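You operate a simulated robot arm through the tools that you are given. There is no shell and no other tool.

You are at the controls of a simulated robot arm. One attempt, no reset.

## Task
Clear the can and block off the oil stain and wipe it up.
Fine: green can onto the shelf, orange block into the bench tray; yellow rag back where it lay. Set down upright: green can. What is to be rubbed or washed off counts as gone when no trace of it is left.

It is judged by the outcome, as a careful person would: the job done as asked, and still so three seconds after it is handed in. It fails if anything else is knocked over, pushed out of place, dropped, spilled or broken.

## Robot
A 7-joint arm with a two-finger parallel gripper, fixed in place. Base frame: the origin is at the foot of the arm, x ahead of it, y to its left, z up. Units: cm, rad, N and s.
Its first joint turns from -2.897 to 2.897 rad. Payload 4.4 kg.
Tool frame: the origin (TCP) lies between the finger pads and is the grasp point; the fingertips stand 2.3 cm ahead of it; z points along the fingers, y is the line along which they close. Largest opening 9.4 cm; finger width 3.8, thickness 1; the body of the gripper, 5.4 by 9.6 cm, starts 3.9 cm behind the TCP.
Orientation is that of the tool frame in the base frame, as [roll, pitch, yaw] about the fixed x, y, z axes, in that order (R = Rz(yaw) Ry(pitch) Rx(roll)). With the fingers straight down and closing along the base's y, the tool's x points along the base's -x, its y along +y and its z along -z.

## Interface
- The arm moves only by the tool arm_command. Its argument "plan" is a list of rows, each an object of numbers (a shift or turn left out is 0, a gripper value left out holds the last): "x", "y", "z": the shift along the tool's x, y, z in units of 40 mm (1.0 is 40 mm); "ax", "ay", "az": the turn, a rotation vector about the tool's x, y, z in units of 6 degrees (1.0 is 6 degrees); "fingers": the opening in per cent of the stroke, from 0 (shut) to 100 (fully open). In form: [{"x": .., "y": .., "z": .., "ax": .., "ay": .., "az": .., "fingers": ..}, ...]. A call has 1 to 20 rows; each row shifts and turns the commanded pose from where the row before left it, along the tool's axes as they then stand. A call with a number of a shift or a turn outside -1 to 1 is refused whole. Each row takes 0.2 s and may step no farther than 5 cm and 0.15 rad from the row before; otherwise, or with a gripper value out of range, the whole call is refused. A pose out of reach is approached as far as the arm can. The call stops where the force on the tool passes 40 N (or 10 N more than at its start, if that is more) or the arm is blocked; 0.2 s more then pass. Each finger travels about 7.2 cm/s and halts on what it meets, pressing with about 38 N; the grip force reading is that of the motor and also rises with nothing between the fingers. The clock runs only during rows and for 0.2 s after the last one: add rows that do not move to give the fingers time. It gives the time, the measured TCP pose, the force on the tool (base axes), the opening and the grip force at its end, in the units of the frame above (readings bear some noise), with the torque about the TCP (base axes, N m) and any sound that the robot's microphone picked up.
- Cameras (640 x 400 px; columns grow to the right, rows downward): "scene" is fixed at [39.9, 50.08, 160.72]; the picture's right is [-0.49, -0.87, 0.00], its down [-0.61, 0.34, -0.71] and it looks along [0.62, -0.35, -0.70] (base axes); focal length 214 px, centre (320, 200). "wrist" rides on the gripper at [8.6, 1.6, -7.4] in the tool frame; the picture's right is [-0.18, 0.98, 0.00], its down [-0.58, -0.11, -0.81] and it looks along [-0.79, -0.15, 0.59] (tool axes); focal length 243 px, centre (320, 200). There is no depth. A picture from a camera that has moved, and an enlarged one, comes with that camera's place and axes in the base frame and with its lens.
- get_image(camera): a new picture of that camera. The clock stands still meanwhile.
- close_up(camera, box): a new picture of the part [left, top, right, bottom] of that camera's present view, enlarged. The clock stands still meanwhile.
- finish_job(): hands the job in; it is judged then, once.

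Places have to be worked out from the pictures, the camera data and where the tool is seen. Open the gripper and draw the arm clear of the work before you hand the job in, unless the task says otherwise.

The tools are called as a command line: name --argument value ..., lists and objects as JSON in quotes. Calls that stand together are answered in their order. arm_command: Moves the arm, as the interface text tells. Its arguments: {"type":"object","properties":{"plan":{"type":"array","items":{"type":"object","properties":{"x":{"type":"number"},"y":{"type":"number"},"z":{"type":"number"},"ax":{"type":"number"},"ay":{"type":"number"},"az":{"type":"number"},"fingers":{"type":"number"}}}}},"required":["plan"]} The other tools are called the same way: get_image (camera) takes a picture; close_up (camera, box) takes an enlarged picture of a part of a camera's view; finish_job () hands the job in.

At the start:

```text
t: 0.0
tool_pos: [82.2, -9.82, 143.54]
tcp_rot: [3.141, 0.0, 3.141]
wrist_force: [0.1, 0.1, 0.0]
moment: [0.0, 0.01, -0.02]
grip_width: 9.4
grip_force: 0.0
```

scene: 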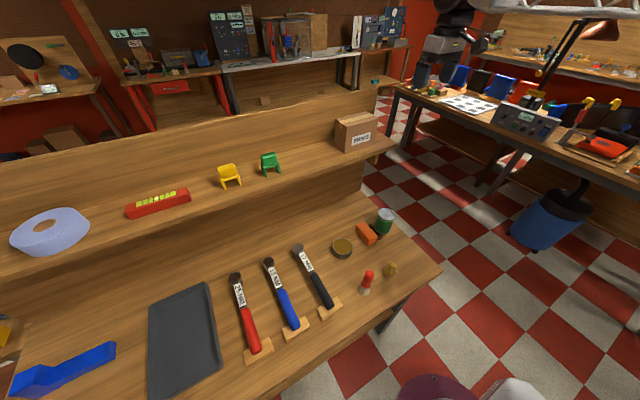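
wrist: 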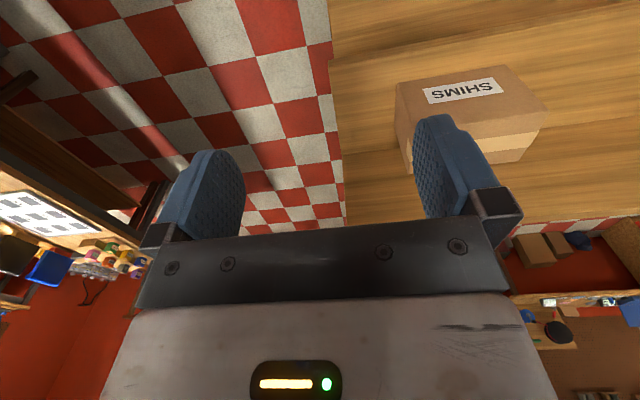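

I see a workbench with a green can, orange block, a tray and a shelf above, but I need details; I take enlarged pictures of the work area first.

close_up --camera "scene" --box '[300, 180, 460, 300]'

close_up --camera "scene" --box '[0, 180, 320, 400]'

close_up --camera "scene" --box '[180, 80, 420, 230]'

close_up --camera "scene" --box '[360, 250, 640, 400]'

```text
3.33 times, centred on (380, 240) of scene
camera zoom: at [39.9, 50.08, 160.72], right [-0.49, -0.87, 0.0], down [-0.61, 0.34, -0.71], along [0.62, -0.35, -0.7], focal length 715 px, centre (120, 67)
```

zoom: 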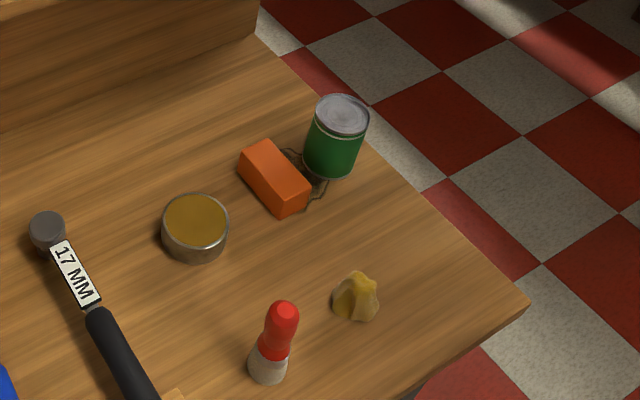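

```text
1.82 times, centred on (160, 290) of scene
camera zoom: at [39.9, 50.08, 160.72], right [-0.49, -0.87, 0.0], down [-0.61, 0.34, -0.71], along [0.62, -0.35, -0.7], focal length 390 px, centre (611, 36)
```

zoom: 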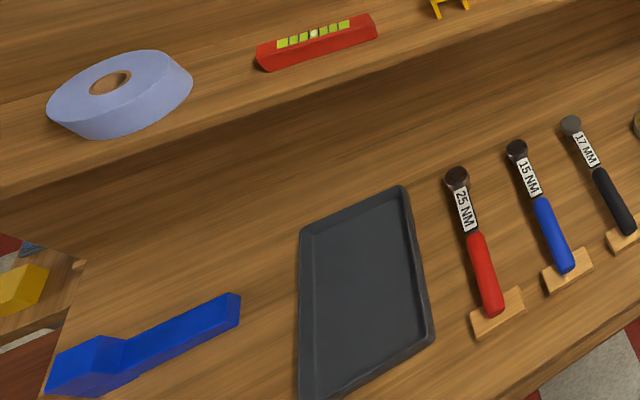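

```text
2.67 times, centred on (300, 155) of scene
camera zoom: at [39.9, 50.08, 160.72], right [-0.49, -0.87, 0.0], down [-0.61, 0.34, -0.71], along [0.62, -0.35, -0.7], focal length 572 px, centre (373, 320)
```

zoom: 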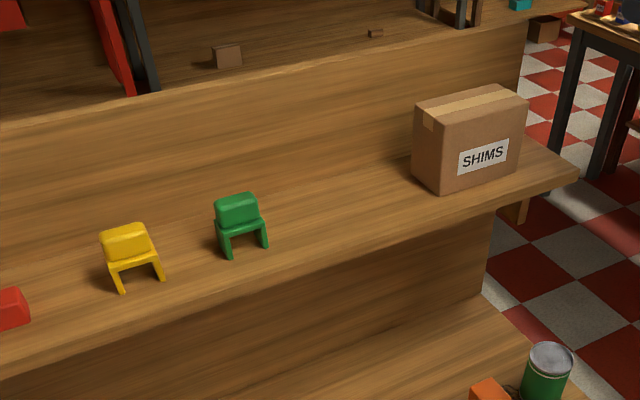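

```text
2.29 times, centred on (500, 325) of scene
camera zoom: at [39.9, 50.08, 160.72], right [-0.49, -0.87, 0.0], down [-0.61, 0.34, -0.71], along [0.62, -0.35, -0.7], focal length 490 px, centre (-91, -86)
```

zoom: 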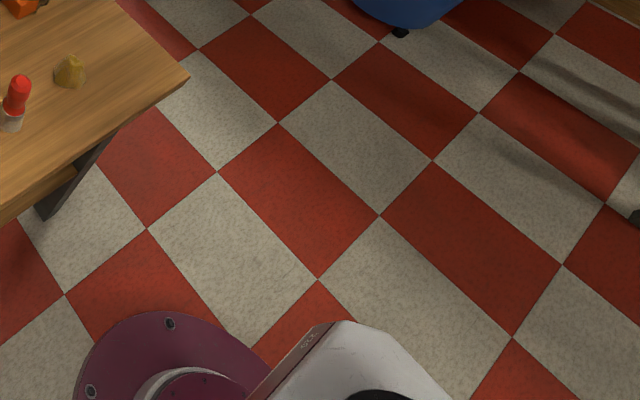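

The shelf runs along y at roughly x≈90, with the box label near [91, 5, 124] by triangulation from the two cameras. I draw the arm back toward the base at height, to look at the bench with the wrist camera.

arm_command --plan '[{"x": 1, "y": 0.4}, {"x": 1, "y": 0.4}, {"x": 1, "y": 0.4}, {"x": 1, "y": 0.4}, {"x": 1, "y": 0.4}, {"x": 1, "y": 0.4}, {"x": 1, "y": 0.4}, {"x": 1, "y": 0.4}, {}]'

get_image --camera "wrist"

get_image --camera "scene"

```text
t: 2.0
tool_pos: [50.5, 2.84, 143.61]
tcp_rot: [3.141, 0.0, 3.141]
wrist_force: [0.8, 0.3, 0.1]
moment: [-0.02, 0.02, -0.07]
grip_width: 9.36
grip_force: 0.1
```

```text
taken
camera wrist: at [41.93, 4.6, 151.11], right [0.18, 0.98, 0.0], down [0.58, -0.11, 0.81], along [0.79, -0.15, -0.59], focal length 243 px, centre (320, 200)
```

wrist: 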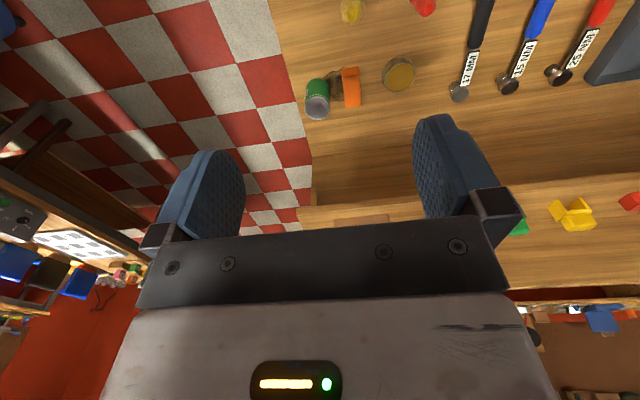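

```text
taken
```

scene: 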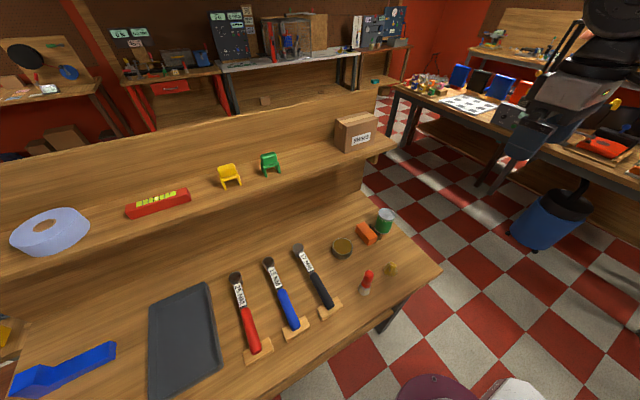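

The bench top seems to lie near z≈85, the can's top near [78, -3, 94], and the tin at about [77, 19]. I lower the wrist camera towards the can and block for a closer look.

arm_command --plan '[{"x": -0.55, "z": 0.9}, {"x": -0.55, "z": 0.9}, {"x": -0.55, "z": 0.9}, {"x": -0.55, "z": 0.9}, {"x": -0.55, "z": 0.9}, {"x": -0.55, "z": 0.9}, {}]'

get_image --camera "wrist"

close_up --camera "wrist" --box '[240, 0, 480, 150]'

```text
t: 3.6
tool_pos: [63.32, 2.84, 121.91]
tcp_rot: [3.141, -0.002, 3.14]
wrist_force: [-0.6, -0.3, -0.2]
moment: [-0.01, -0.02, -0.03]
grip_width: 9.39
grip_force: 0.0
```

```text
taken
camera wrist: at [54.82, 4.53, 129.46], right [0.18, 0.98, 0.0], down [0.58, -0.11, 0.81], along [0.79, -0.15, -0.59], focal length 243 px, centre (320, 200)
```

wrist: 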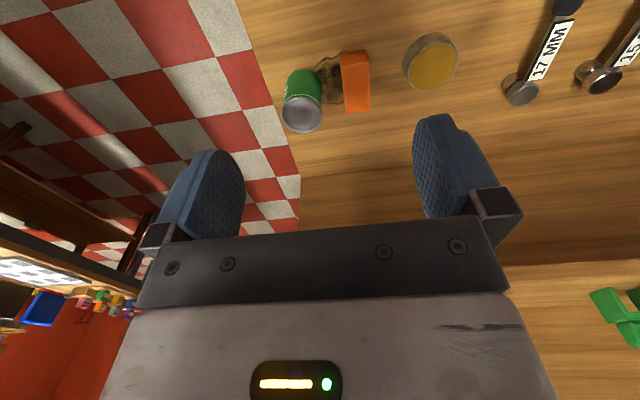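

```text
2.67 times, centred on (360, 75) of wrist
camera zoom: at [54.82, 4.53, 129.46], right [0.18, 0.98, 0.0], down [0.58, -0.11, 0.81], along [0.79, -0.15, -0.59], focal length 647 px, centre (213, 533)
```

zoom: 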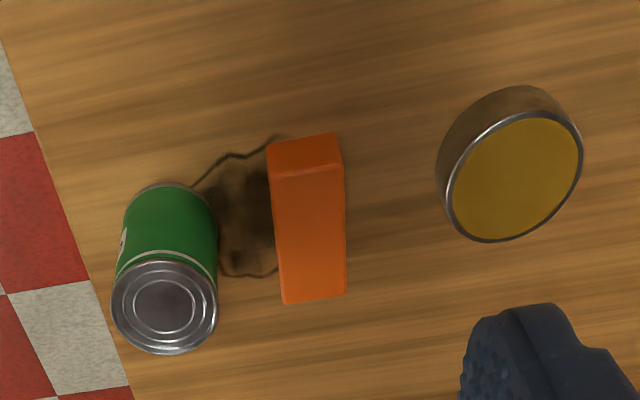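

The stain is visible between can and block, running under both; the can's lid is near [77.6, -2.8, 94.5] with about 6.5 cm diameter. I go closer for sharper measurement of the can, block and bench height.

arm_command --plan '[{"x": 0.4, "z": 0.9}, {"x": 0.4, "z": 0.9}, {"x": 0.3, "z": 0.9}, {"x": 0.2, "z": 0.9}, {}]'

get_image --camera "wrist"

close_up --camera "wrist" --box '[200, 0, 440, 150]'

close_up --camera "scene" --box '[340, 190, 420, 240]'

```text
t: 4.8
tool_pos: [58.3, 2.99, 107.7]
tcp_rot: [-3.141, 0.001, 3.141]
wrist_force: [-0.4, 0.3, -0.2]
moment: [0.01, 0.03, 0.0]
grip_width: 9.42
grip_force: 0.1
```

```text
taken
camera wrist: at [49.89, 4.69, 115.12], right [0.18, 0.98, 0.0], down [0.58, -0.11, 0.81], along [0.79, -0.15, -0.59], focal length 243 px, centre (320, 200)
```

wrist: 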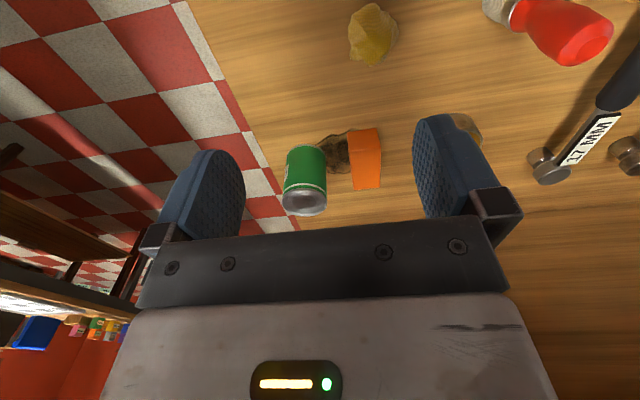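

```text
2.67 times, centred on (320, 75) of wrist
camera zoom: at [49.89, 4.69, 115.12], right [0.18, 0.98, 0.0], down [0.58, -0.11, 0.81], along [0.79, -0.15, -0.59], focal length 647 px, centre (320, 533)
```

zoom: 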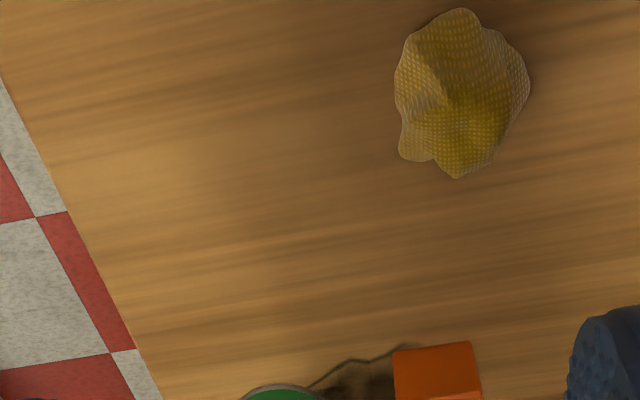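

```text
8.00 times, centred on (380, 215) of scene
camera zoom: at [39.9, 50.08, 160.72], right [-0.49, -0.87, 0.0], down [-0.61, 0.34, -0.71], along [0.62, -0.35, -0.7], focal length 1716 px, centre (-160, 80)
```

zoom: 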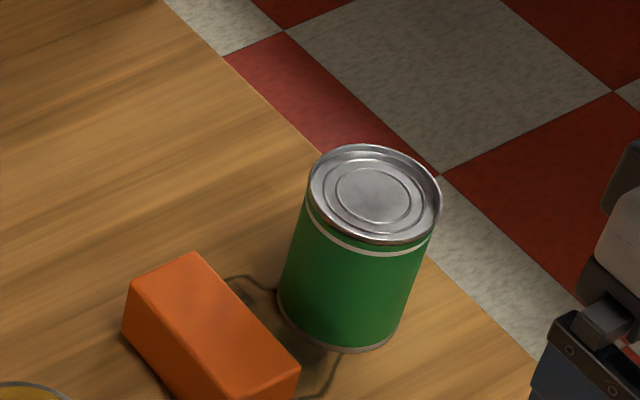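

The yellow crumpled rag lies near [61, 8, 86]. I zoom the wrist view on the can, block and rag for more exact numbers.

close_up --camera "wrist" --box '[260, 110, 420, 230]'

close_up --camera "scene" --box '[340, 225, 420, 275]'

close_up --camera "scene" --box '[250, 90, 410, 190]'

```text
3.33 times, centred on (340, 170) of wrist
camera zoom: at [49.89, 4.69, 115.12], right [0.18, 0.98, 0.0], down [0.58, -0.11, 0.81], along [0.79, -0.15, -0.59], focal length 809 px, centre (253, 300)
```

zoom: 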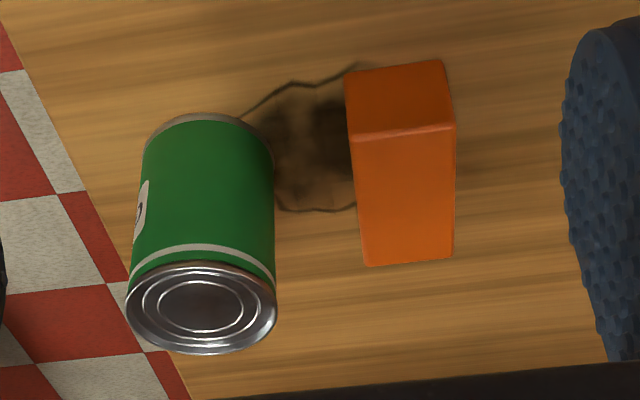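

```text
8.00 times, centred on (380, 250) of scene
camera zoom: at [39.9, 50.08, 160.72], right [-0.49, -0.87, 0.0], down [-0.61, 0.34, -0.71], along [0.62, -0.35, -0.7], focal length 1716 px, centre (-160, -200)
```

zoom: 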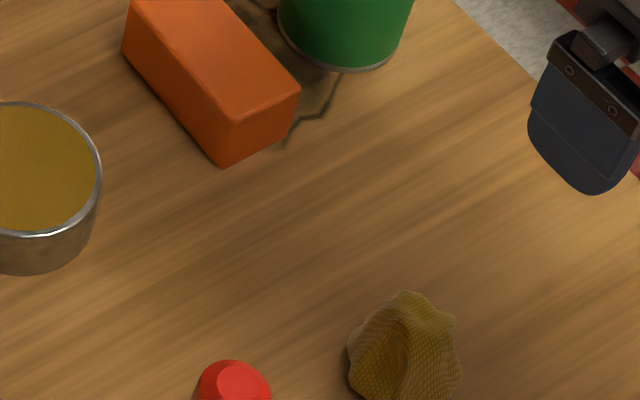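

```text
4.00 times, centred on (330, 140) of scene
camera zoom: at [39.9, 50.08, 160.72], right [-0.49, -0.87, 0.0], down [-0.61, 0.34, -0.71], along [0.62, -0.35, -0.7], focal length 858 px, centre (280, 440)
```

zoom: 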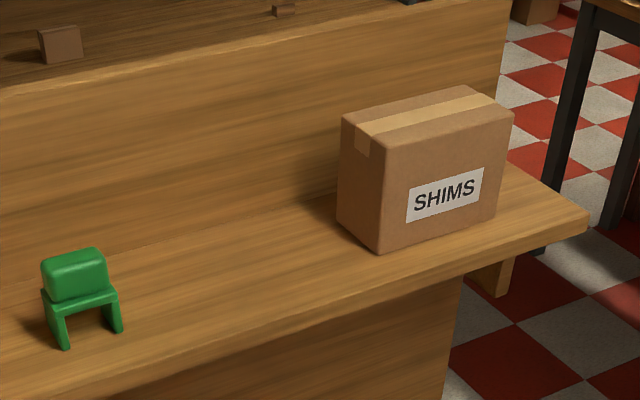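

Triangulation gives: block x 73.4–82.0, y 4.5–8.6, top 89.7, bench top ≈85.7; can axis at [77.7, -2.9], diameter 6.6, top 94.5. Now I raise the arm to examine the shelf for a free spot.

arm_command --plan '[{"x": -0.24, "y": 0.43, "z": -1}, {"x": -0.24, "y": 0.43, "z": -1}, {"x": -0.24, "y": 0.43, "z": -1}, {"x": -0.24, "y": 0.43, "z": -1}, {"x": -0.24, "y": 0.43, "z": -1}, {"x": -0.24, "y": 0.43, "z": -1}, {"x": -0.24, "y": 0.43, "z": -1}, {"x": -0.24, "y": 0.43, "z": -1}, {"x": -0.24, "y": 0.43, "z": -1}, {"x": -0.24, "y": 0.43, "z": -1}, {}]'

get_image --camera "wrist"

close_up --camera "wrist" --box '[240, 60, 480, 210]'

```text
t: 7.2
tool_pos: [67.56, 20.25, 147.63]
tcp_rot: [3.141, 0.001, -3.14]
wrist_force: [1.2, -0.1, 0.3]
moment: [0.01, 0.0, 0.0]
grip_width: 9.37
grip_force: 0.1
```

```text
taken
camera wrist: at [59.13, 22.03, 155.18], right [0.18, 0.98, 0.0], down [0.58, -0.11, 0.81], along [0.79, -0.15, -0.59], focal length 243 px, centre (320, 200)
```

wrist: 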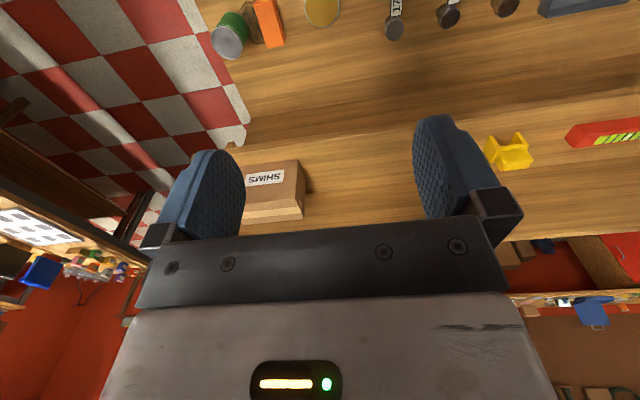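

```text
2.67 times, centred on (360, 135) of wrist
camera zoom: at [59.13, 22.03, 155.18], right [0.18, 0.98, 0.0], down [0.58, -0.11, 0.81], along [0.79, -0.15, -0.59], focal length 647 px, centre (213, 373)
```

zoom: 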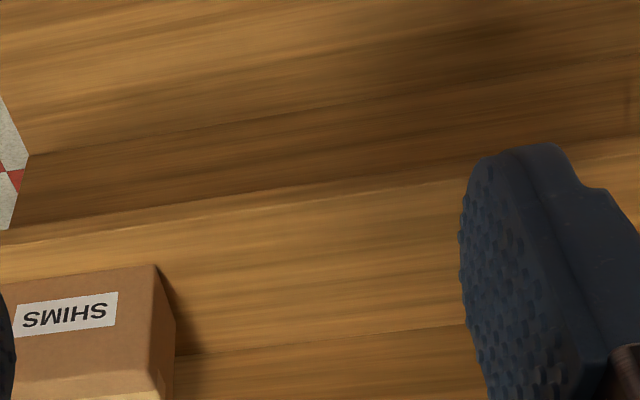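

The shelf top comes out at z≈121.3, from front edge x≈86.4 to back wall x≈101.5, with free space between y≈12 (box) and y≈34 (green clip). I now travel to a point ahead of and above the can, fingers open.

arm_command --plan '[{"x": -0.06, "y": -0.525, "z": 0.855, "fingers": 100}, {"x": -0.06, "y": -0.525, "z": 0.855}, {"x": -0.06, "y": -0.525, "z": 0.855}, {"x": -0.06, "y": -0.525, "z": 0.855}, {"x": -0.06, "y": -0.525, "z": 0.855}, {"x": -0.06, "y": -0.525, "z": 0.855}, {"x": -0.06, "y": -0.525, "z": 0.855}, {"x": -0.06, "y": -0.525, "z": 0.855}, {"x": -0.06, "y": -0.525, "z": 0.855}, {"x": -0.06, "y": -0.525, "z": 0.855}, {"x": -0.06, "y": -0.525, "z": 0.855}, {}, {}]'

get_image --camera "wrist"

get_image --camera "scene"

```text
t: 10.0
tool_pos: [70.58, -2.89, 109.93]
tcp_rot: [-3.141, 0.001, 3.141]
wrist_force: [0.4, 0.3, 0.0]
moment: [-0.01, 0.03, -0.03]
grip_width: 9.4
grip_force: 0.1
```

```text
taken
camera wrist: at [62.11, -1.21, 117.37], right [0.18, 0.98, 0.0], down [0.58, -0.11, 0.81], along [0.79, -0.15, -0.59], focal length 243 px, centre (320, 200)
```

wrist: 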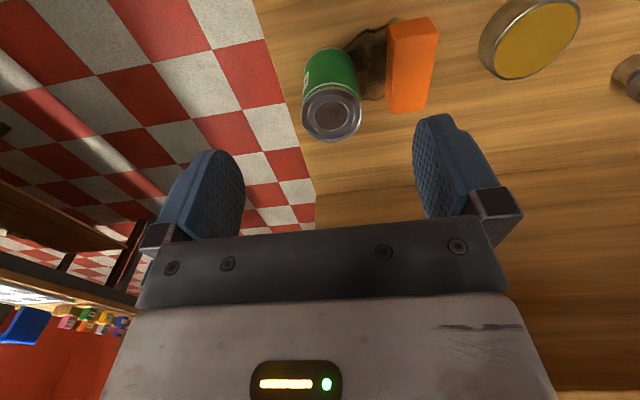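

```text
taken
```

scene: 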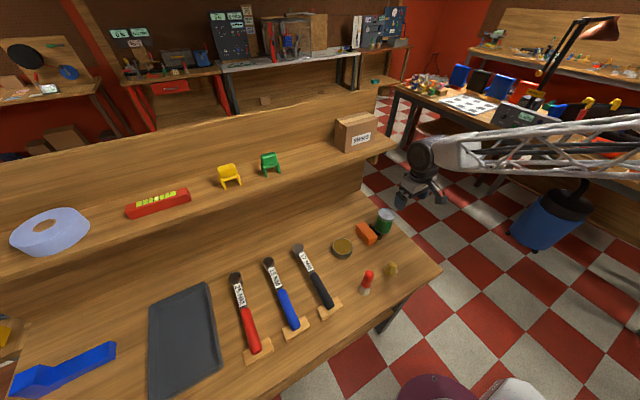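

The new view confirms the can's axis at about [77.6, -2.9] with lid at 94.5. I move over it and descend around it with open fingers, stopping at z≈91.3.

arm_command --plan '[{"x": -0.585, "z": 0.75}, {"x": -0.585, "z": 0.75}, {"x": -0.585, "z": 0.75}, {}, {"z": 0.5}, {"z": 0.5}, {"z": 0.5}, {"z": 0.5}, {"z": 0.4}, {}, {}]'

get_image --camera "wrist"

close_up --camera "scene" --box '[320, 150, 480, 270]'

```text
t: 12.4
tool_pos: [77.43, -2.92, 91.33]
tcp_rot: [3.142, 0.0, 3.141]
wrist_force: [-0.2, 0.2, 0.1]
moment: [-0.05, -0.02, -0.01]
grip_width: 9.39
grip_force: 0.1
```

```text
taken
camera wrist: at [68.97, -1.25, 98.83], right [0.18, 0.98, 0.0], down [0.58, -0.11, 0.81], along [0.79, -0.15, -0.59], focal length 243 px, centre (320, 200)
```

wrist: 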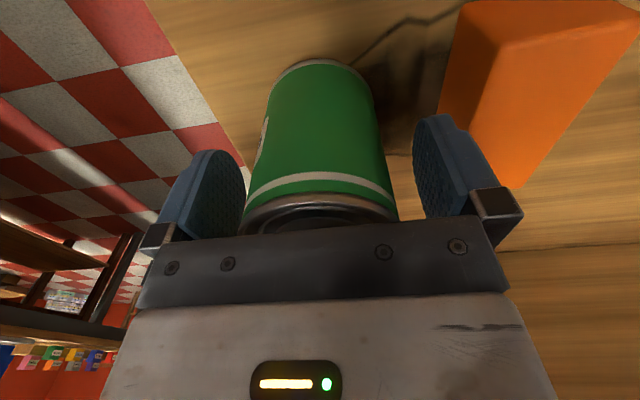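

```text
3.33 times, centred on (400, 210) of scene
camera zoom: at [39.9, 50.08, 160.72], right [-0.49, -0.87, 0.0], down [-0.61, 0.34, -0.71], along [0.62, -0.35, -0.7], focal length 715 px, centre (53, 167)
```

zoom: 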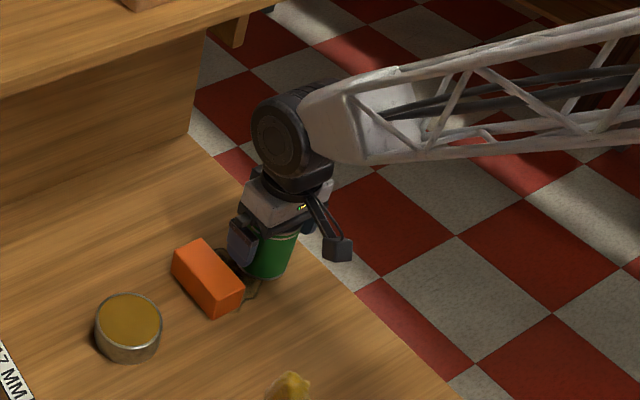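

The can stands between the pads with the block clear. I close the gripper on it.

arm_command --plan '[{"fingers": 60}, {"fingers": 40}, {"fingers": 20}, {"fingers": 20}, {"fingers": 20}]'

```text
t: 13.6
tool_pos: [77.49, -2.96, 91.33]
tcp_rot: [-3.141, -0.001, 3.141]
wrist_force: [0.5, -1.6, 1.2]
moment: [-0.01, -0.06, 0.02]
grip_width: 6.71
grip_force: 37.6
```

The grip holds at 6.7 cm width with 37.6 N. I lift straight up, backing off slightly from the shelf edge as I rise.

arm_command --plan '[{"z": -0.3}, {"z": -0.5}, {"z": -0.7}, {"z": -0.9, "x": 0.15}, {"z": -0.9, "x": 0.15}, {"z": -0.9, "x": 0.15}, {"z": -0.9, "x": 0.15}, {"z": -0.9, "x": 0.15}, {"z": -0.9, "x": 0.15}, {"z": -0.9, "x": 0.15}, {"z": -0.9, "x": 0.15}, {"z": -0.9}, {"z": -0.9}, {"z": -0.5}, {}]'

get_image --camera "wrist"

get_image --camera "scene"

```text
t: 16.8
tool_pos: [72.87, -2.93, 135.32]
tcp_rot: [3.141, 0.001, -3.14]
wrist_force: [-0.3, 0.5, -3.3]
moment: [-0.03, -0.01, -0.01]
grip_width: 6.7
grip_force: 37.4
```

```text
taken
camera wrist: at [64.39, -1.3, 142.88], right [0.18, 0.98, 0.0], down [0.58, -0.11, 0.81], along [0.79, -0.15, -0.59], focal length 243 px, centre (320, 200)
```

wrist: 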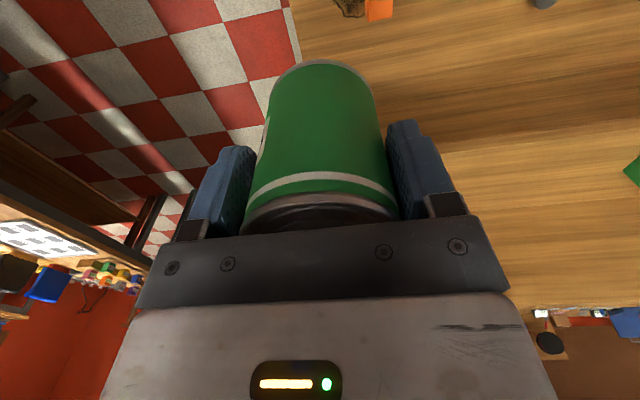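

```text
taken
```

scene: 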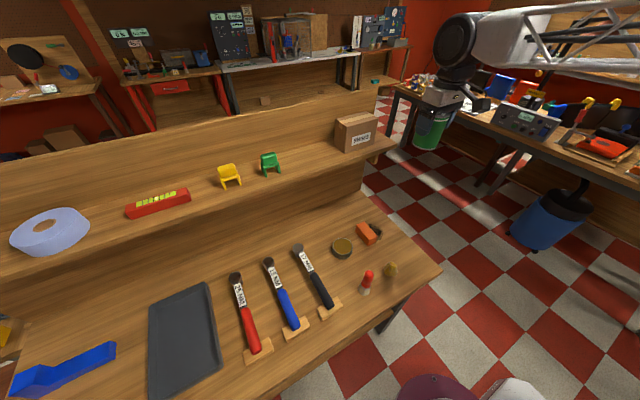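

The can is firmly held and lifted. I shift to y≈21 and then in over the shelf at x≈92, can bottom well above the shelf.

arm_command --plan '[{"y": 0.6}, {"y": 1}, {"y": 1}, {"y": 1}, {"y": 1}, {"y": 1}, {"y": 0.4, "x": -0.4}, {"x": -0.8}, {"x": -0.9}, {"x": -0.9}, {"x": -0.8}, {"x": -0.6}, {"x": -0.38}, {}, {}]'

get_image --camera "wrist"

get_image --camera "scene"

close_up --camera "scene" --box '[220, 70, 420, 195]'

```text
t: 20.0
tool_pos: [91.73, 20.89, 135.11]
tcp_rot: [3.141, -0.001, -3.142]
wrist_force: [0.1, 0.4, -2.7]
moment: [0.0, -0.03, 0.0]
grip_width: 6.7
grip_force: 37.9
```

```text
taken
camera wrist: at [83.31, 22.53, 142.65], right [0.18, 0.98, 0.0], down [0.58, -0.11, 0.81], along [0.79, -0.15, -0.59], focal length 243 px, centre (320, 200)
```

wrist: 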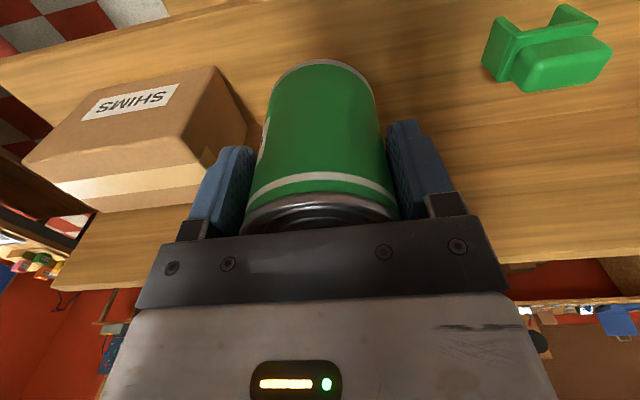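

```text
taken
```

scene: 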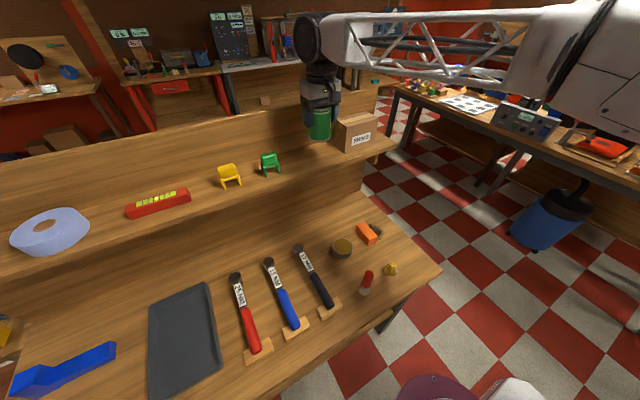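

```text
3.20 times, centred on (320, 132) of scene
camera zoom: at [39.9, 50.08, 160.72], right [-0.49, -0.87, 0.0], down [-0.61, 0.34, -0.71], along [0.62, -0.35, -0.7], focal length 686 px, centre (320, 416)
```

zoom: 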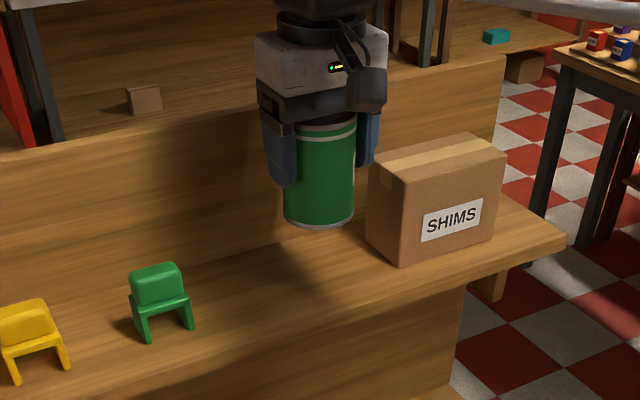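

The can hangs over the shelf between the green clip and the box, with clearance on both sides. I move in 1.2 cm more and lower to just above the shelf.

arm_command --plan '[{"x": -0.3, "z": 0.3}, {"z": 0.5}, {"z": 0.5}, {"z": 0.4}, {"z": 0.1}, {}, {}]'

close_up --camera "scene" --box '[270, 100, 370, 180]'

```text
t: 21.6
tool_pos: [93.06, 21.04, 128.13]
tcp_rot: [3.141, 0.0, 3.141]
wrist_force: [0.4, -0.2, -3.3]
moment: [-0.02, 0.01, 0.03]
grip_width: 6.71
grip_force: 38.6
```

```text
5.00 times, centred on (320, 140) of scene
camera zoom: at [39.9, 50.08, 160.72], right [-0.49, -0.87, 0.0], down [-0.61, 0.34, -0.71], along [0.62, -0.35, -0.7], focal length 1072 px, centre (320, 500)
```

zoom: 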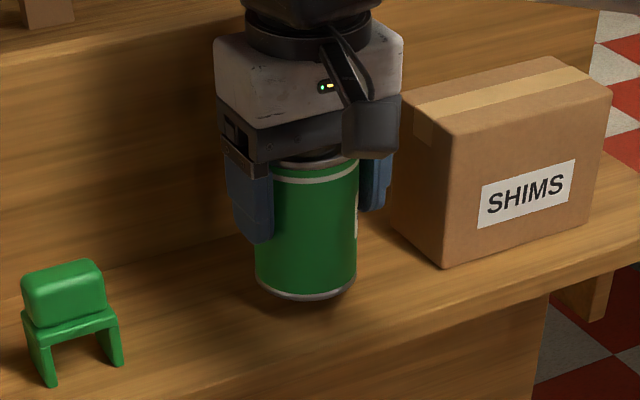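

Just above the shelf now, with about 1 cm left. I lower in millimetre steps and watch the force.

arm_command --plan '[{"z": 0.1}, {"z": 0.075}, {"z": 0.05}, {}]'

```text
t: 22.6
tool_pos: [93.08, 21.03, 127.15]
tcp_rot: [-3.14, 0.0, 3.14]
wrist_force: [-0.6, 0.0, -3.4]
moment: [0.01, -0.01, -0.01]
grip_width: 6.7
grip_force: 38.2
```

arm_command --plan '[{"z": 0.03}, {"z": 0.03}, {}]'

```text
t: 23.4
tool_pos: [92.98, 21.03, 126.9]
tcp_rot: [3.14, -0.002, -3.141]
wrist_force: [0.2, 0.8, -2.1]
moment: [0.01, 0.0, -0.01]
grip_width: 6.69
grip_force: 38.9
```

No contact yet at 126.9; I keep lowering 1 mm at a time.

arm_command --plan '[{"z": 0.03}, {"z": 0.03}, {}]'

```text
t: 24.2
tool_pos: [93.09, 21.0, 126.7]
tcp_rot: [-3.141, 0.0, 3.141]
wrist_force: [0.6, -0.2, -2.1]
moment: [0.02, -0.01, -0.01]
grip_width: 6.68
grip_force: 37.5
```

arm_command --plan '[{"z": 0.03}, {"z": 0.03}, {}]'

close_up --camera "scene" --box '[290, 125, 350, 165]'

```text
t: 25.0
tool_pos: [92.96, 21.14, 126.44]
tcp_rot: [3.141, 0.002, 3.141]
wrist_force: [-0.7, 0.2, -3.4]
moment: [-0.03, 0.04, 0.01]
grip_width: 6.7
grip_force: 38.0
```

```text
10.00 times, centred on (320, 145) of scene
camera zoom: at [39.9, 50.08, 160.72], right [-0.49, -0.87, 0.0], down [-0.61, 0.34, -0.71], along [0.62, -0.35, -0.7], focal length 2145 px, centre (320, 750)
```

zoom: 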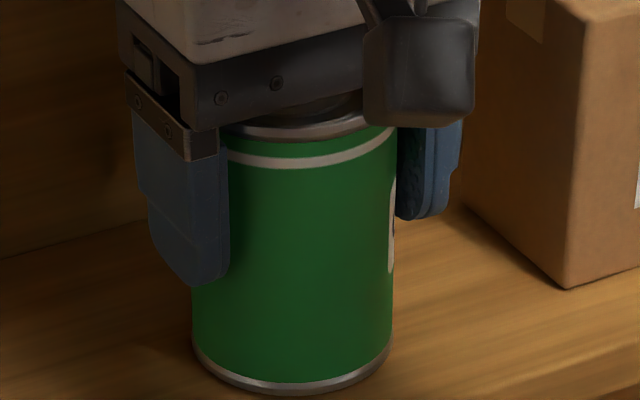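

Still no contact; can bottom is at about 120.8. I keep lowering in small steps.

arm_command --plan '[{"z": 0.03}, {"z": 0.03}, {}]'

```text
t: 25.8
tool_pos: [92.95, 20.95, 126.34]
tcp_rot: [-3.141, 0.003, -3.141]
wrist_force: [4.5, 2.6, 9.6]
moment: [0.08, 0.0, -0.03]
grip_width: 6.72
grip_force: 38.4
```

Contact now (force +9.6 N). The can is standing on the shelf; I open the fingers and raise straight up.

arm_command --plan '[{"fingers": 75}, {"fingers": 85}, {"fingers": 95}, {}, {}]'

get_image --camera "wrist"

```text
t: 27.0
tool_pos: [92.99, 20.93, 126.22]
tcp_rot: [3.141, -0.001, -3.14]
wrist_force: [0.1, -0.8, 0.4]
moment: [-0.03, 0.01, 0.01]
grip_width: 8.94
grip_force: 0.1
```

```text
taken
camera wrist: at [84.46, 22.7, 133.73], right [0.18, 0.98, 0.0], down [0.58, -0.11, 0.81], along [0.79, -0.15, -0.59], focal length 243 px, centre (320, 200)
```

wrist: 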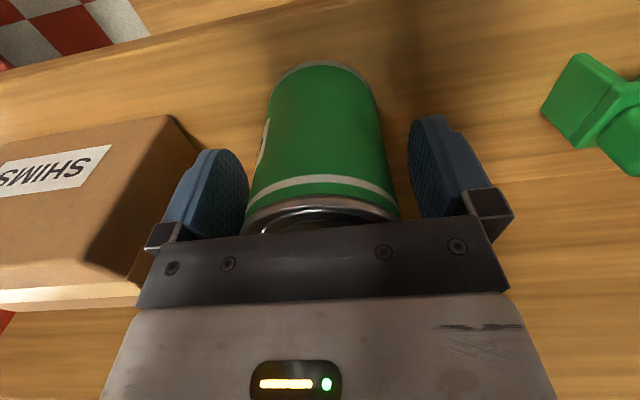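

Released with the can standing. I rise straight up clear of it and then draw back from the shelf.

arm_command --plan '[{"z": -0.3, "fingers": 100}, {"z": -0.5}, {"z": -0.7}, {"z": -0.8}, {"z": -0.6}, {"x": 0.6}, {"x": 1}, {"x": 1}, {"x": 1}, {"x": 1}, {"x": 0.5}, {}]'

get_image --camera "wrist"

get_image --camera "scene"

close_up --camera "scene" --box '[270, 100, 430, 220]'

```text
t: 29.6
tool_pos: [72.51, 20.88, 137.79]
tcp_rot: [3.14, -0.001, -3.141]
wrist_force: [0.3, 0.5, 0.4]
moment: [0.03, 0.03, 0.0]
grip_width: 9.39
grip_force: 0.0
```

```text
taken
camera wrist: at [64.09, 22.54, 145.32], right [0.18, 0.98, 0.0], down [0.58, -0.11, 0.81], along [0.79, -0.15, -0.59], focal length 243 px, centre (320, 200)
```

wrist: 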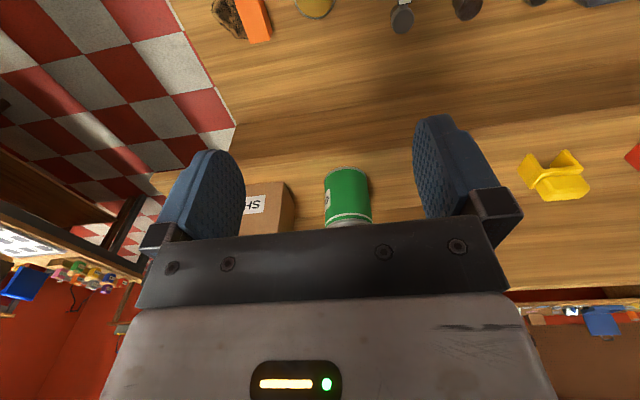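

```text
taken
```

scene: 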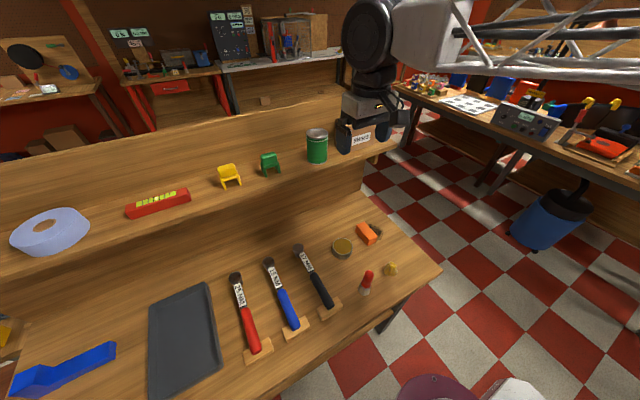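

```text
3.33 times, centred on (350, 160) of scene
camera zoom: at [39.9, 50.08, 160.72], right [-0.49, -0.87, 0.0], down [-0.61, 0.34, -0.71], along [0.62, -0.35, -0.7], focal length 715 px, centre (220, 333)
```

zoom: 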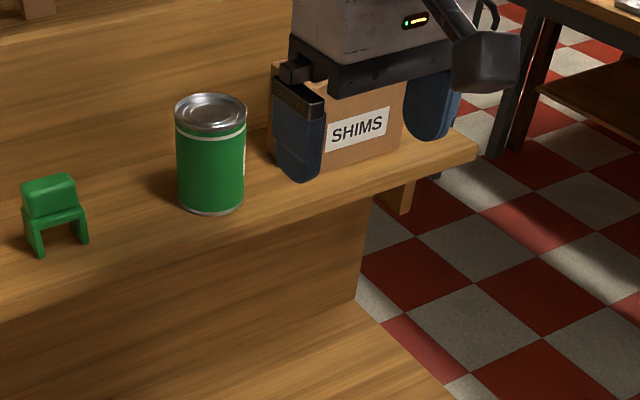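

The can stands upright on the shelf. Before taking the block I check the tray's position and whether the arm can reach it, moving over towards it at a safe height.

arm_command --plan '[{"x": 0.22, "y": 0.9, "z": 0.41}, {"x": 0.22, "y": 0.9, "z": 0.41}, {"x": 0.22, "y": 0.9, "z": 0.41}, {"x": 0.22, "y": 0.9, "z": 0.41}, {"x": 0.22, "y": 0.9, "z": 0.41}, {"x": 0.22, "y": 0.9, "z": 0.41}, {"x": 0.22, "y": 0.9, "z": 0.41}, {"x": 0.22, "y": 0.9, "z": 0.41}, {"x": 0.22, "y": 0.9, "z": 0.41}, {"x": 0.22, "y": 0.9, "z": 0.41}, {"x": 0.22, "y": 0.9, "z": 0.41}, {}, {}]'

get_image --camera "wrist"

get_image --camera "scene"

```text
t: 32.4
tool_pos: [63.15, 60.56, 119.75]
tcp_rot: [3.141, 0.001, -3.141]
wrist_force: [-0.4, -0.2, -0.4]
moment: [0.01, -0.02, -0.02]
grip_width: 9.38
grip_force: 0.0
```

```text
taken
camera wrist: at [54.67, 62.28, 127.33], right [0.18, 0.98, 0.0], down [0.58, -0.11, 0.81], along [0.79, -0.15, -0.59], focal length 243 px, centre (320, 200)
```

wrist: 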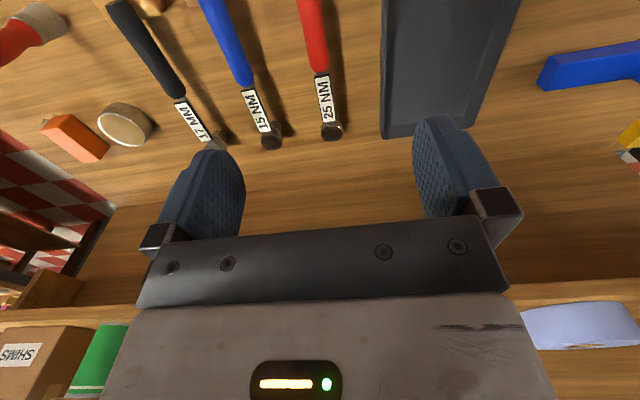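

```text
taken
```

scene: 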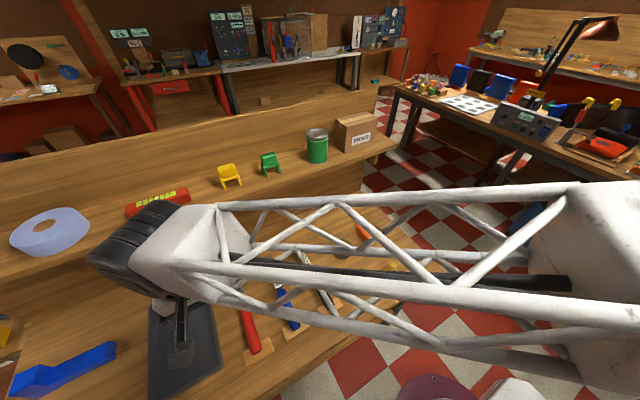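

The tray spans roughly x 61.5–89, y 68.5–86. I test the reach over its near corner at a safe height with tool down.

arm_command --plan '[{"x": -0.36, "y": 0.8, "z": 0.8}, {"x": -0.36, "y": 0.8, "z": 0.8}, {"x": -0.36, "y": 0.8, "z": 0.8}, {"x": -0.36, "y": 0.8, "z": 0.8}, {"z": 0.8}, {"z": 0.5}, {}, {}]'

get_image --camera "wrist"

get_image --camera "scene"

```text
t: 34.2
tool_pos: [68.72, 73.5, 101.82]
tcp_rot: [3.141, 0.0, 3.14]
wrist_force: [0.0, -0.6, -0.3]
moment: [0.0, 0.0, 0.03]
grip_width: 9.41
grip_force: 0.0
```

```text
taken
camera wrist: at [60.25, 75.14, 109.3], right [0.18, 0.98, 0.0], down [0.58, -0.11, 0.81], along [0.79, -0.15, -0.59], focal length 243 px, centre (320, 200)
```

wrist: 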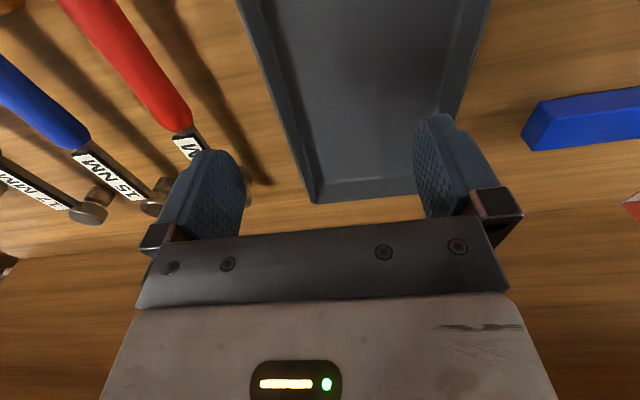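

```text
taken
```

scene: 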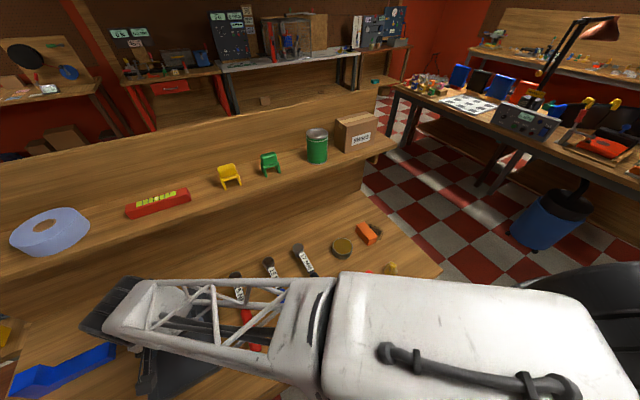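

The arm reached [68.7, 73.5, 101.8] exactly. I test slightly farther and lower, still above the tray rim, where I'd set the block.

arm_command --plan '[{"x": -0.4, "y": 0.3, "z": 0.5}, {"x": -0.2, "y": 0.3, "z": 0.5}, {"z": 0.6}, {"z": 0.5}, {}, {}]'

get_image --camera "wrist"

```text
t: 35.6
tool_pos: [71.15, 75.89, 93.43]
tcp_rot: [3.142, 0.0, -3.141]
wrist_force: [-0.6, 0.7, 0.6]
moment: [0.0, -0.02, 0.03]
grip_width: 9.4
grip_force: 0.0
```

```text
taken
camera wrist: at [62.6, 77.54, 100.89], right [0.18, 0.98, 0.0], down [0.58, -0.11, 0.81], along [0.79, -0.15, -0.59], focal length 243 px, centre (320, 200)
```

wrist: 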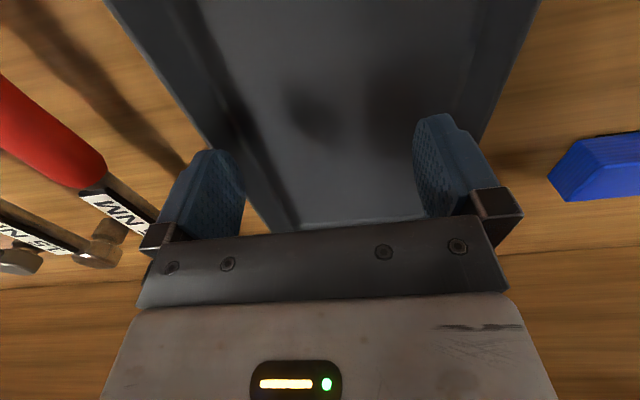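

The arm reaches [71.2, 75.9, 93.4] tool-down, well inside the tray, so the block can go there. I now return over the bench to the block.

arm_command --plan '[{"z": -0.9}, {"z": -0.9}, {"z": -0.9}, {"y": -0.95, "z": -0.6, "x": 0.1}, {"y": -0.95, "z": -0.6, "x": 0.1}, {"y": -0.95, "z": -0.6, "x": 0.1}, {"y": -0.95, "z": -0.6, "x": 0.1}, {"y": -0.95, "z": -0.6, "x": 0.1}, {"y": -0.95, "z": -0.6, "x": 0.1}, {"y": -0.95, "z": -0.6, "x": 0.1}, {"y": -1, "z": 0.3, "x": -0.05}, {"y": -1, "z": 0.3, "x": -0.05}, {"y": -1, "z": 0.3, "x": -0.05}, {"y": -1, "z": 0.3, "x": -0.05}, {"y": -1, "z": 0.3, "x": -0.05}, {"y": -1, "z": 0.3, "x": -0.05}, {"y": -1, "z": 0.3, "x": -0.05}, {"y": -1, "z": 0.3, "x": -0.05}, {"y": -1, "z": 0.3, "x": -0.05}, {"y": -1, "z": 0.3, "x": -0.05}]'

get_image --camera "wrist"

close_up --camera "wrist" --box '[240, 0, 400, 120]'

```text
t: 39.8
tool_pos: [70.46, 9.18, 108.72]
tcp_rot: [-3.141, 0.0, -3.141]
wrist_force: [0.1, -1.0, 0.0]
moment: [-0.03, 0.0, -0.02]
grip_width: 9.39
grip_force: 0.2
```

```text
taken
camera wrist: at [61.92, 10.9, 116.29], right [0.18, 0.98, 0.0], down [0.58, -0.11, 0.81], along [0.79, -0.15, -0.59], focal length 243 px, centre (320, 200)
```

wrist: 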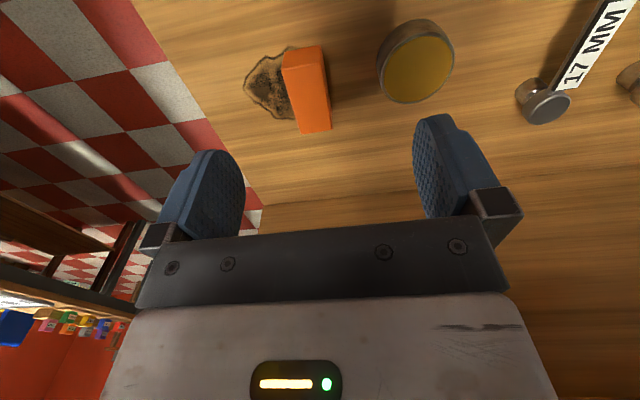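

```text
3.33 times, centred on (320, 60) of wrist
camera zoom: at [61.92, 10.9, 116.29], right [0.18, 0.98, 0.0], down [0.58, -0.11, 0.81], along [0.79, -0.15, -0.59], focal length 809 px, centre (320, 667)
```

zoom: 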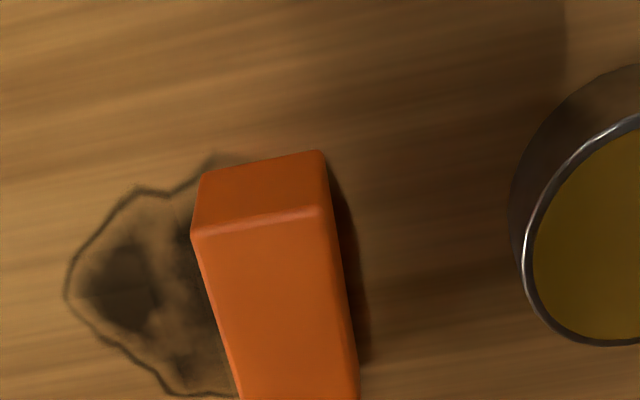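

The block's footprint is confirmed: centre [77.85, 6.55], yaw ≈0, top 89.7. I go over it and descend with open fingers to z≈88.9.

arm_command --plan '[{"x": -0.616, "y": -0.219, "z": 0.6}, {"x": -0.616, "y": -0.219, "z": 0.6}, {"x": -0.616, "y": -0.219, "z": 0.6}, {}, {"z": 0.6}, {"z": 0.6}, {"z": 0.6}, {"z": 0.6}, {"z": 0.5}, {"z": 0.25}, {}, {}]'

get_image --camera "wrist"

```text
t: 42.4
tool_pos: [77.67, 6.55, 89.2]
tcp_rot: [-3.14, 0.0, -3.141]
wrist_force: [0.3, 0.1, 0.5]
moment: [0.0, -0.01, -0.03]
grip_width: 9.41
grip_force: 0.0
```

```text
taken
camera wrist: at [69.2, 8.27, 96.73], right [0.18, 0.98, 0.0], down [0.58, -0.11, 0.81], along [0.79, -0.15, -0.59], focal length 243 px, centre (320, 200)
```

wrist: 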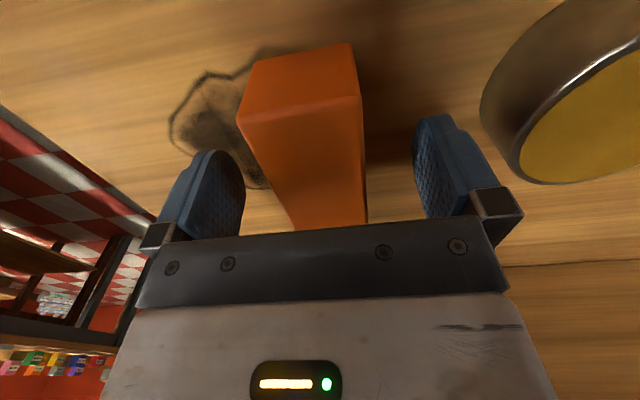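

The block lies between the pads and the tin is clear. I go 4 mm lower and close.

arm_command --plan '[{"z": 0.1}, {}, {"fingers": 60}, {"fingers": 40}, {"fingers": 20}, {"fingers": 10}, {}, {}]'

get_image --camera "wrist"

```text
t: 44.2
tool_pos: [77.73, 6.69, 88.76]
tcp_rot: [-3.141, 0.001, 3.141]
wrist_force: [-0.7, -0.1, 0.6]
moment: [0.01, -0.01, -0.02]
grip_width: 4.44
grip_force: 37.8
```

```text
taken
camera wrist: at [69.24, 8.29, 96.31], right [0.18, 0.98, 0.0], down [0.58, -0.11, 0.81], along [0.79, -0.15, -0.59], focal length 243 px, centre (320, 200)
```

wrist: 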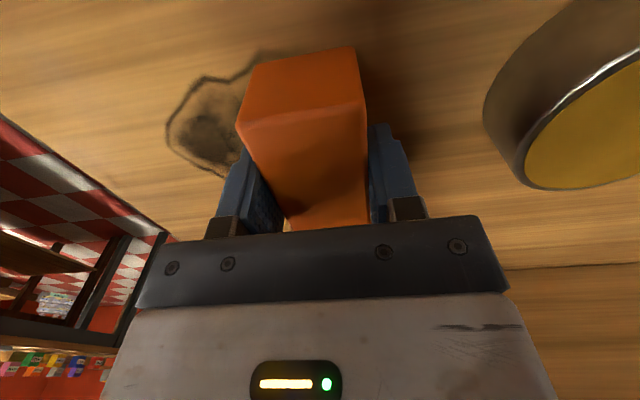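

The block is held at 4.4 cm width. I lift it and carry it toward the tray at z≈114.

arm_command --plan '[{"z": -0.3}, {"z": -0.6}, {"z": -0.9, "x": 0.15}, {"z": -0.9, "x": 0.15}, {"z": -0.9, "x": 0.15}, {"z": -0.9, "x": 0.15}, {"z": -0.9, "x": 0.15}, {"z": -0.9, "x": 0.15}, {"y": 0.6, "x": 0.06}, {"y": 1, "x": 0.06}, {"y": 1, "x": 0.06}, {"y": 1, "x": 0.06}, {"y": 1, "x": 0.06}, {"y": 1, "x": 0.06}, {"y": 1, "x": 0.06}, {"y": 1, "x": 0.06}, {"y": 1, "x": 0.06}, {"y": 1, "x": 0.06}, {"y": 1, "x": 0.06}]'

get_image --camera "wrist"

close_up --camera "scene" --box '[300, 180, 460, 300]'

```text
t: 48.2
tool_pos: [71.62, 49.08, 114.09]
tcp_rot: [3.142, 0.001, 3.141]
wrist_force: [-0.6, 0.2, -1.6]
moment: [-0.01, -0.01, 0.01]
grip_width: 4.45
grip_force: 38.0
```

```text
taken
camera wrist: at [63.02, 50.73, 121.63], right [0.18, 0.98, 0.0], down [0.58, -0.11, 0.81], along [0.79, -0.15, -0.59], focal length 243 px, centre (320, 200)
```

wrist: 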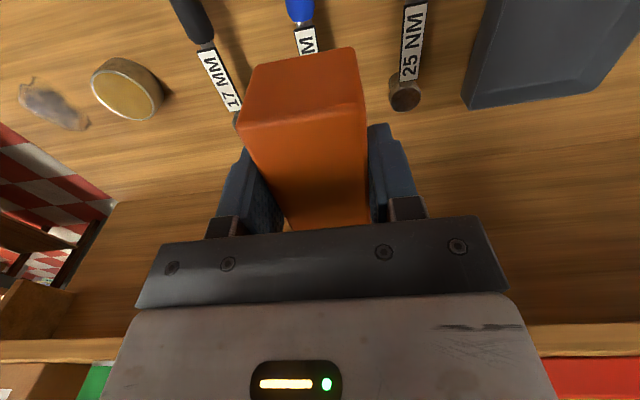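

```text
3.33 times, centred on (380, 240) of scene
camera zoom: at [39.9, 50.08, 160.72], right [-0.49, -0.87, 0.0], down [-0.61, 0.34, -0.71], along [0.62, -0.35, -0.7], focal length 715 px, centre (120, 67)
```

zoom: 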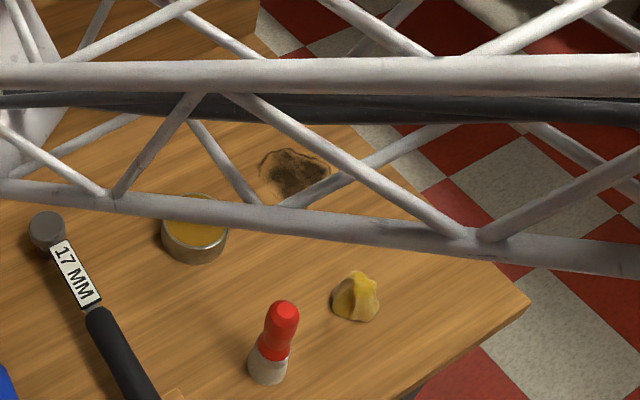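

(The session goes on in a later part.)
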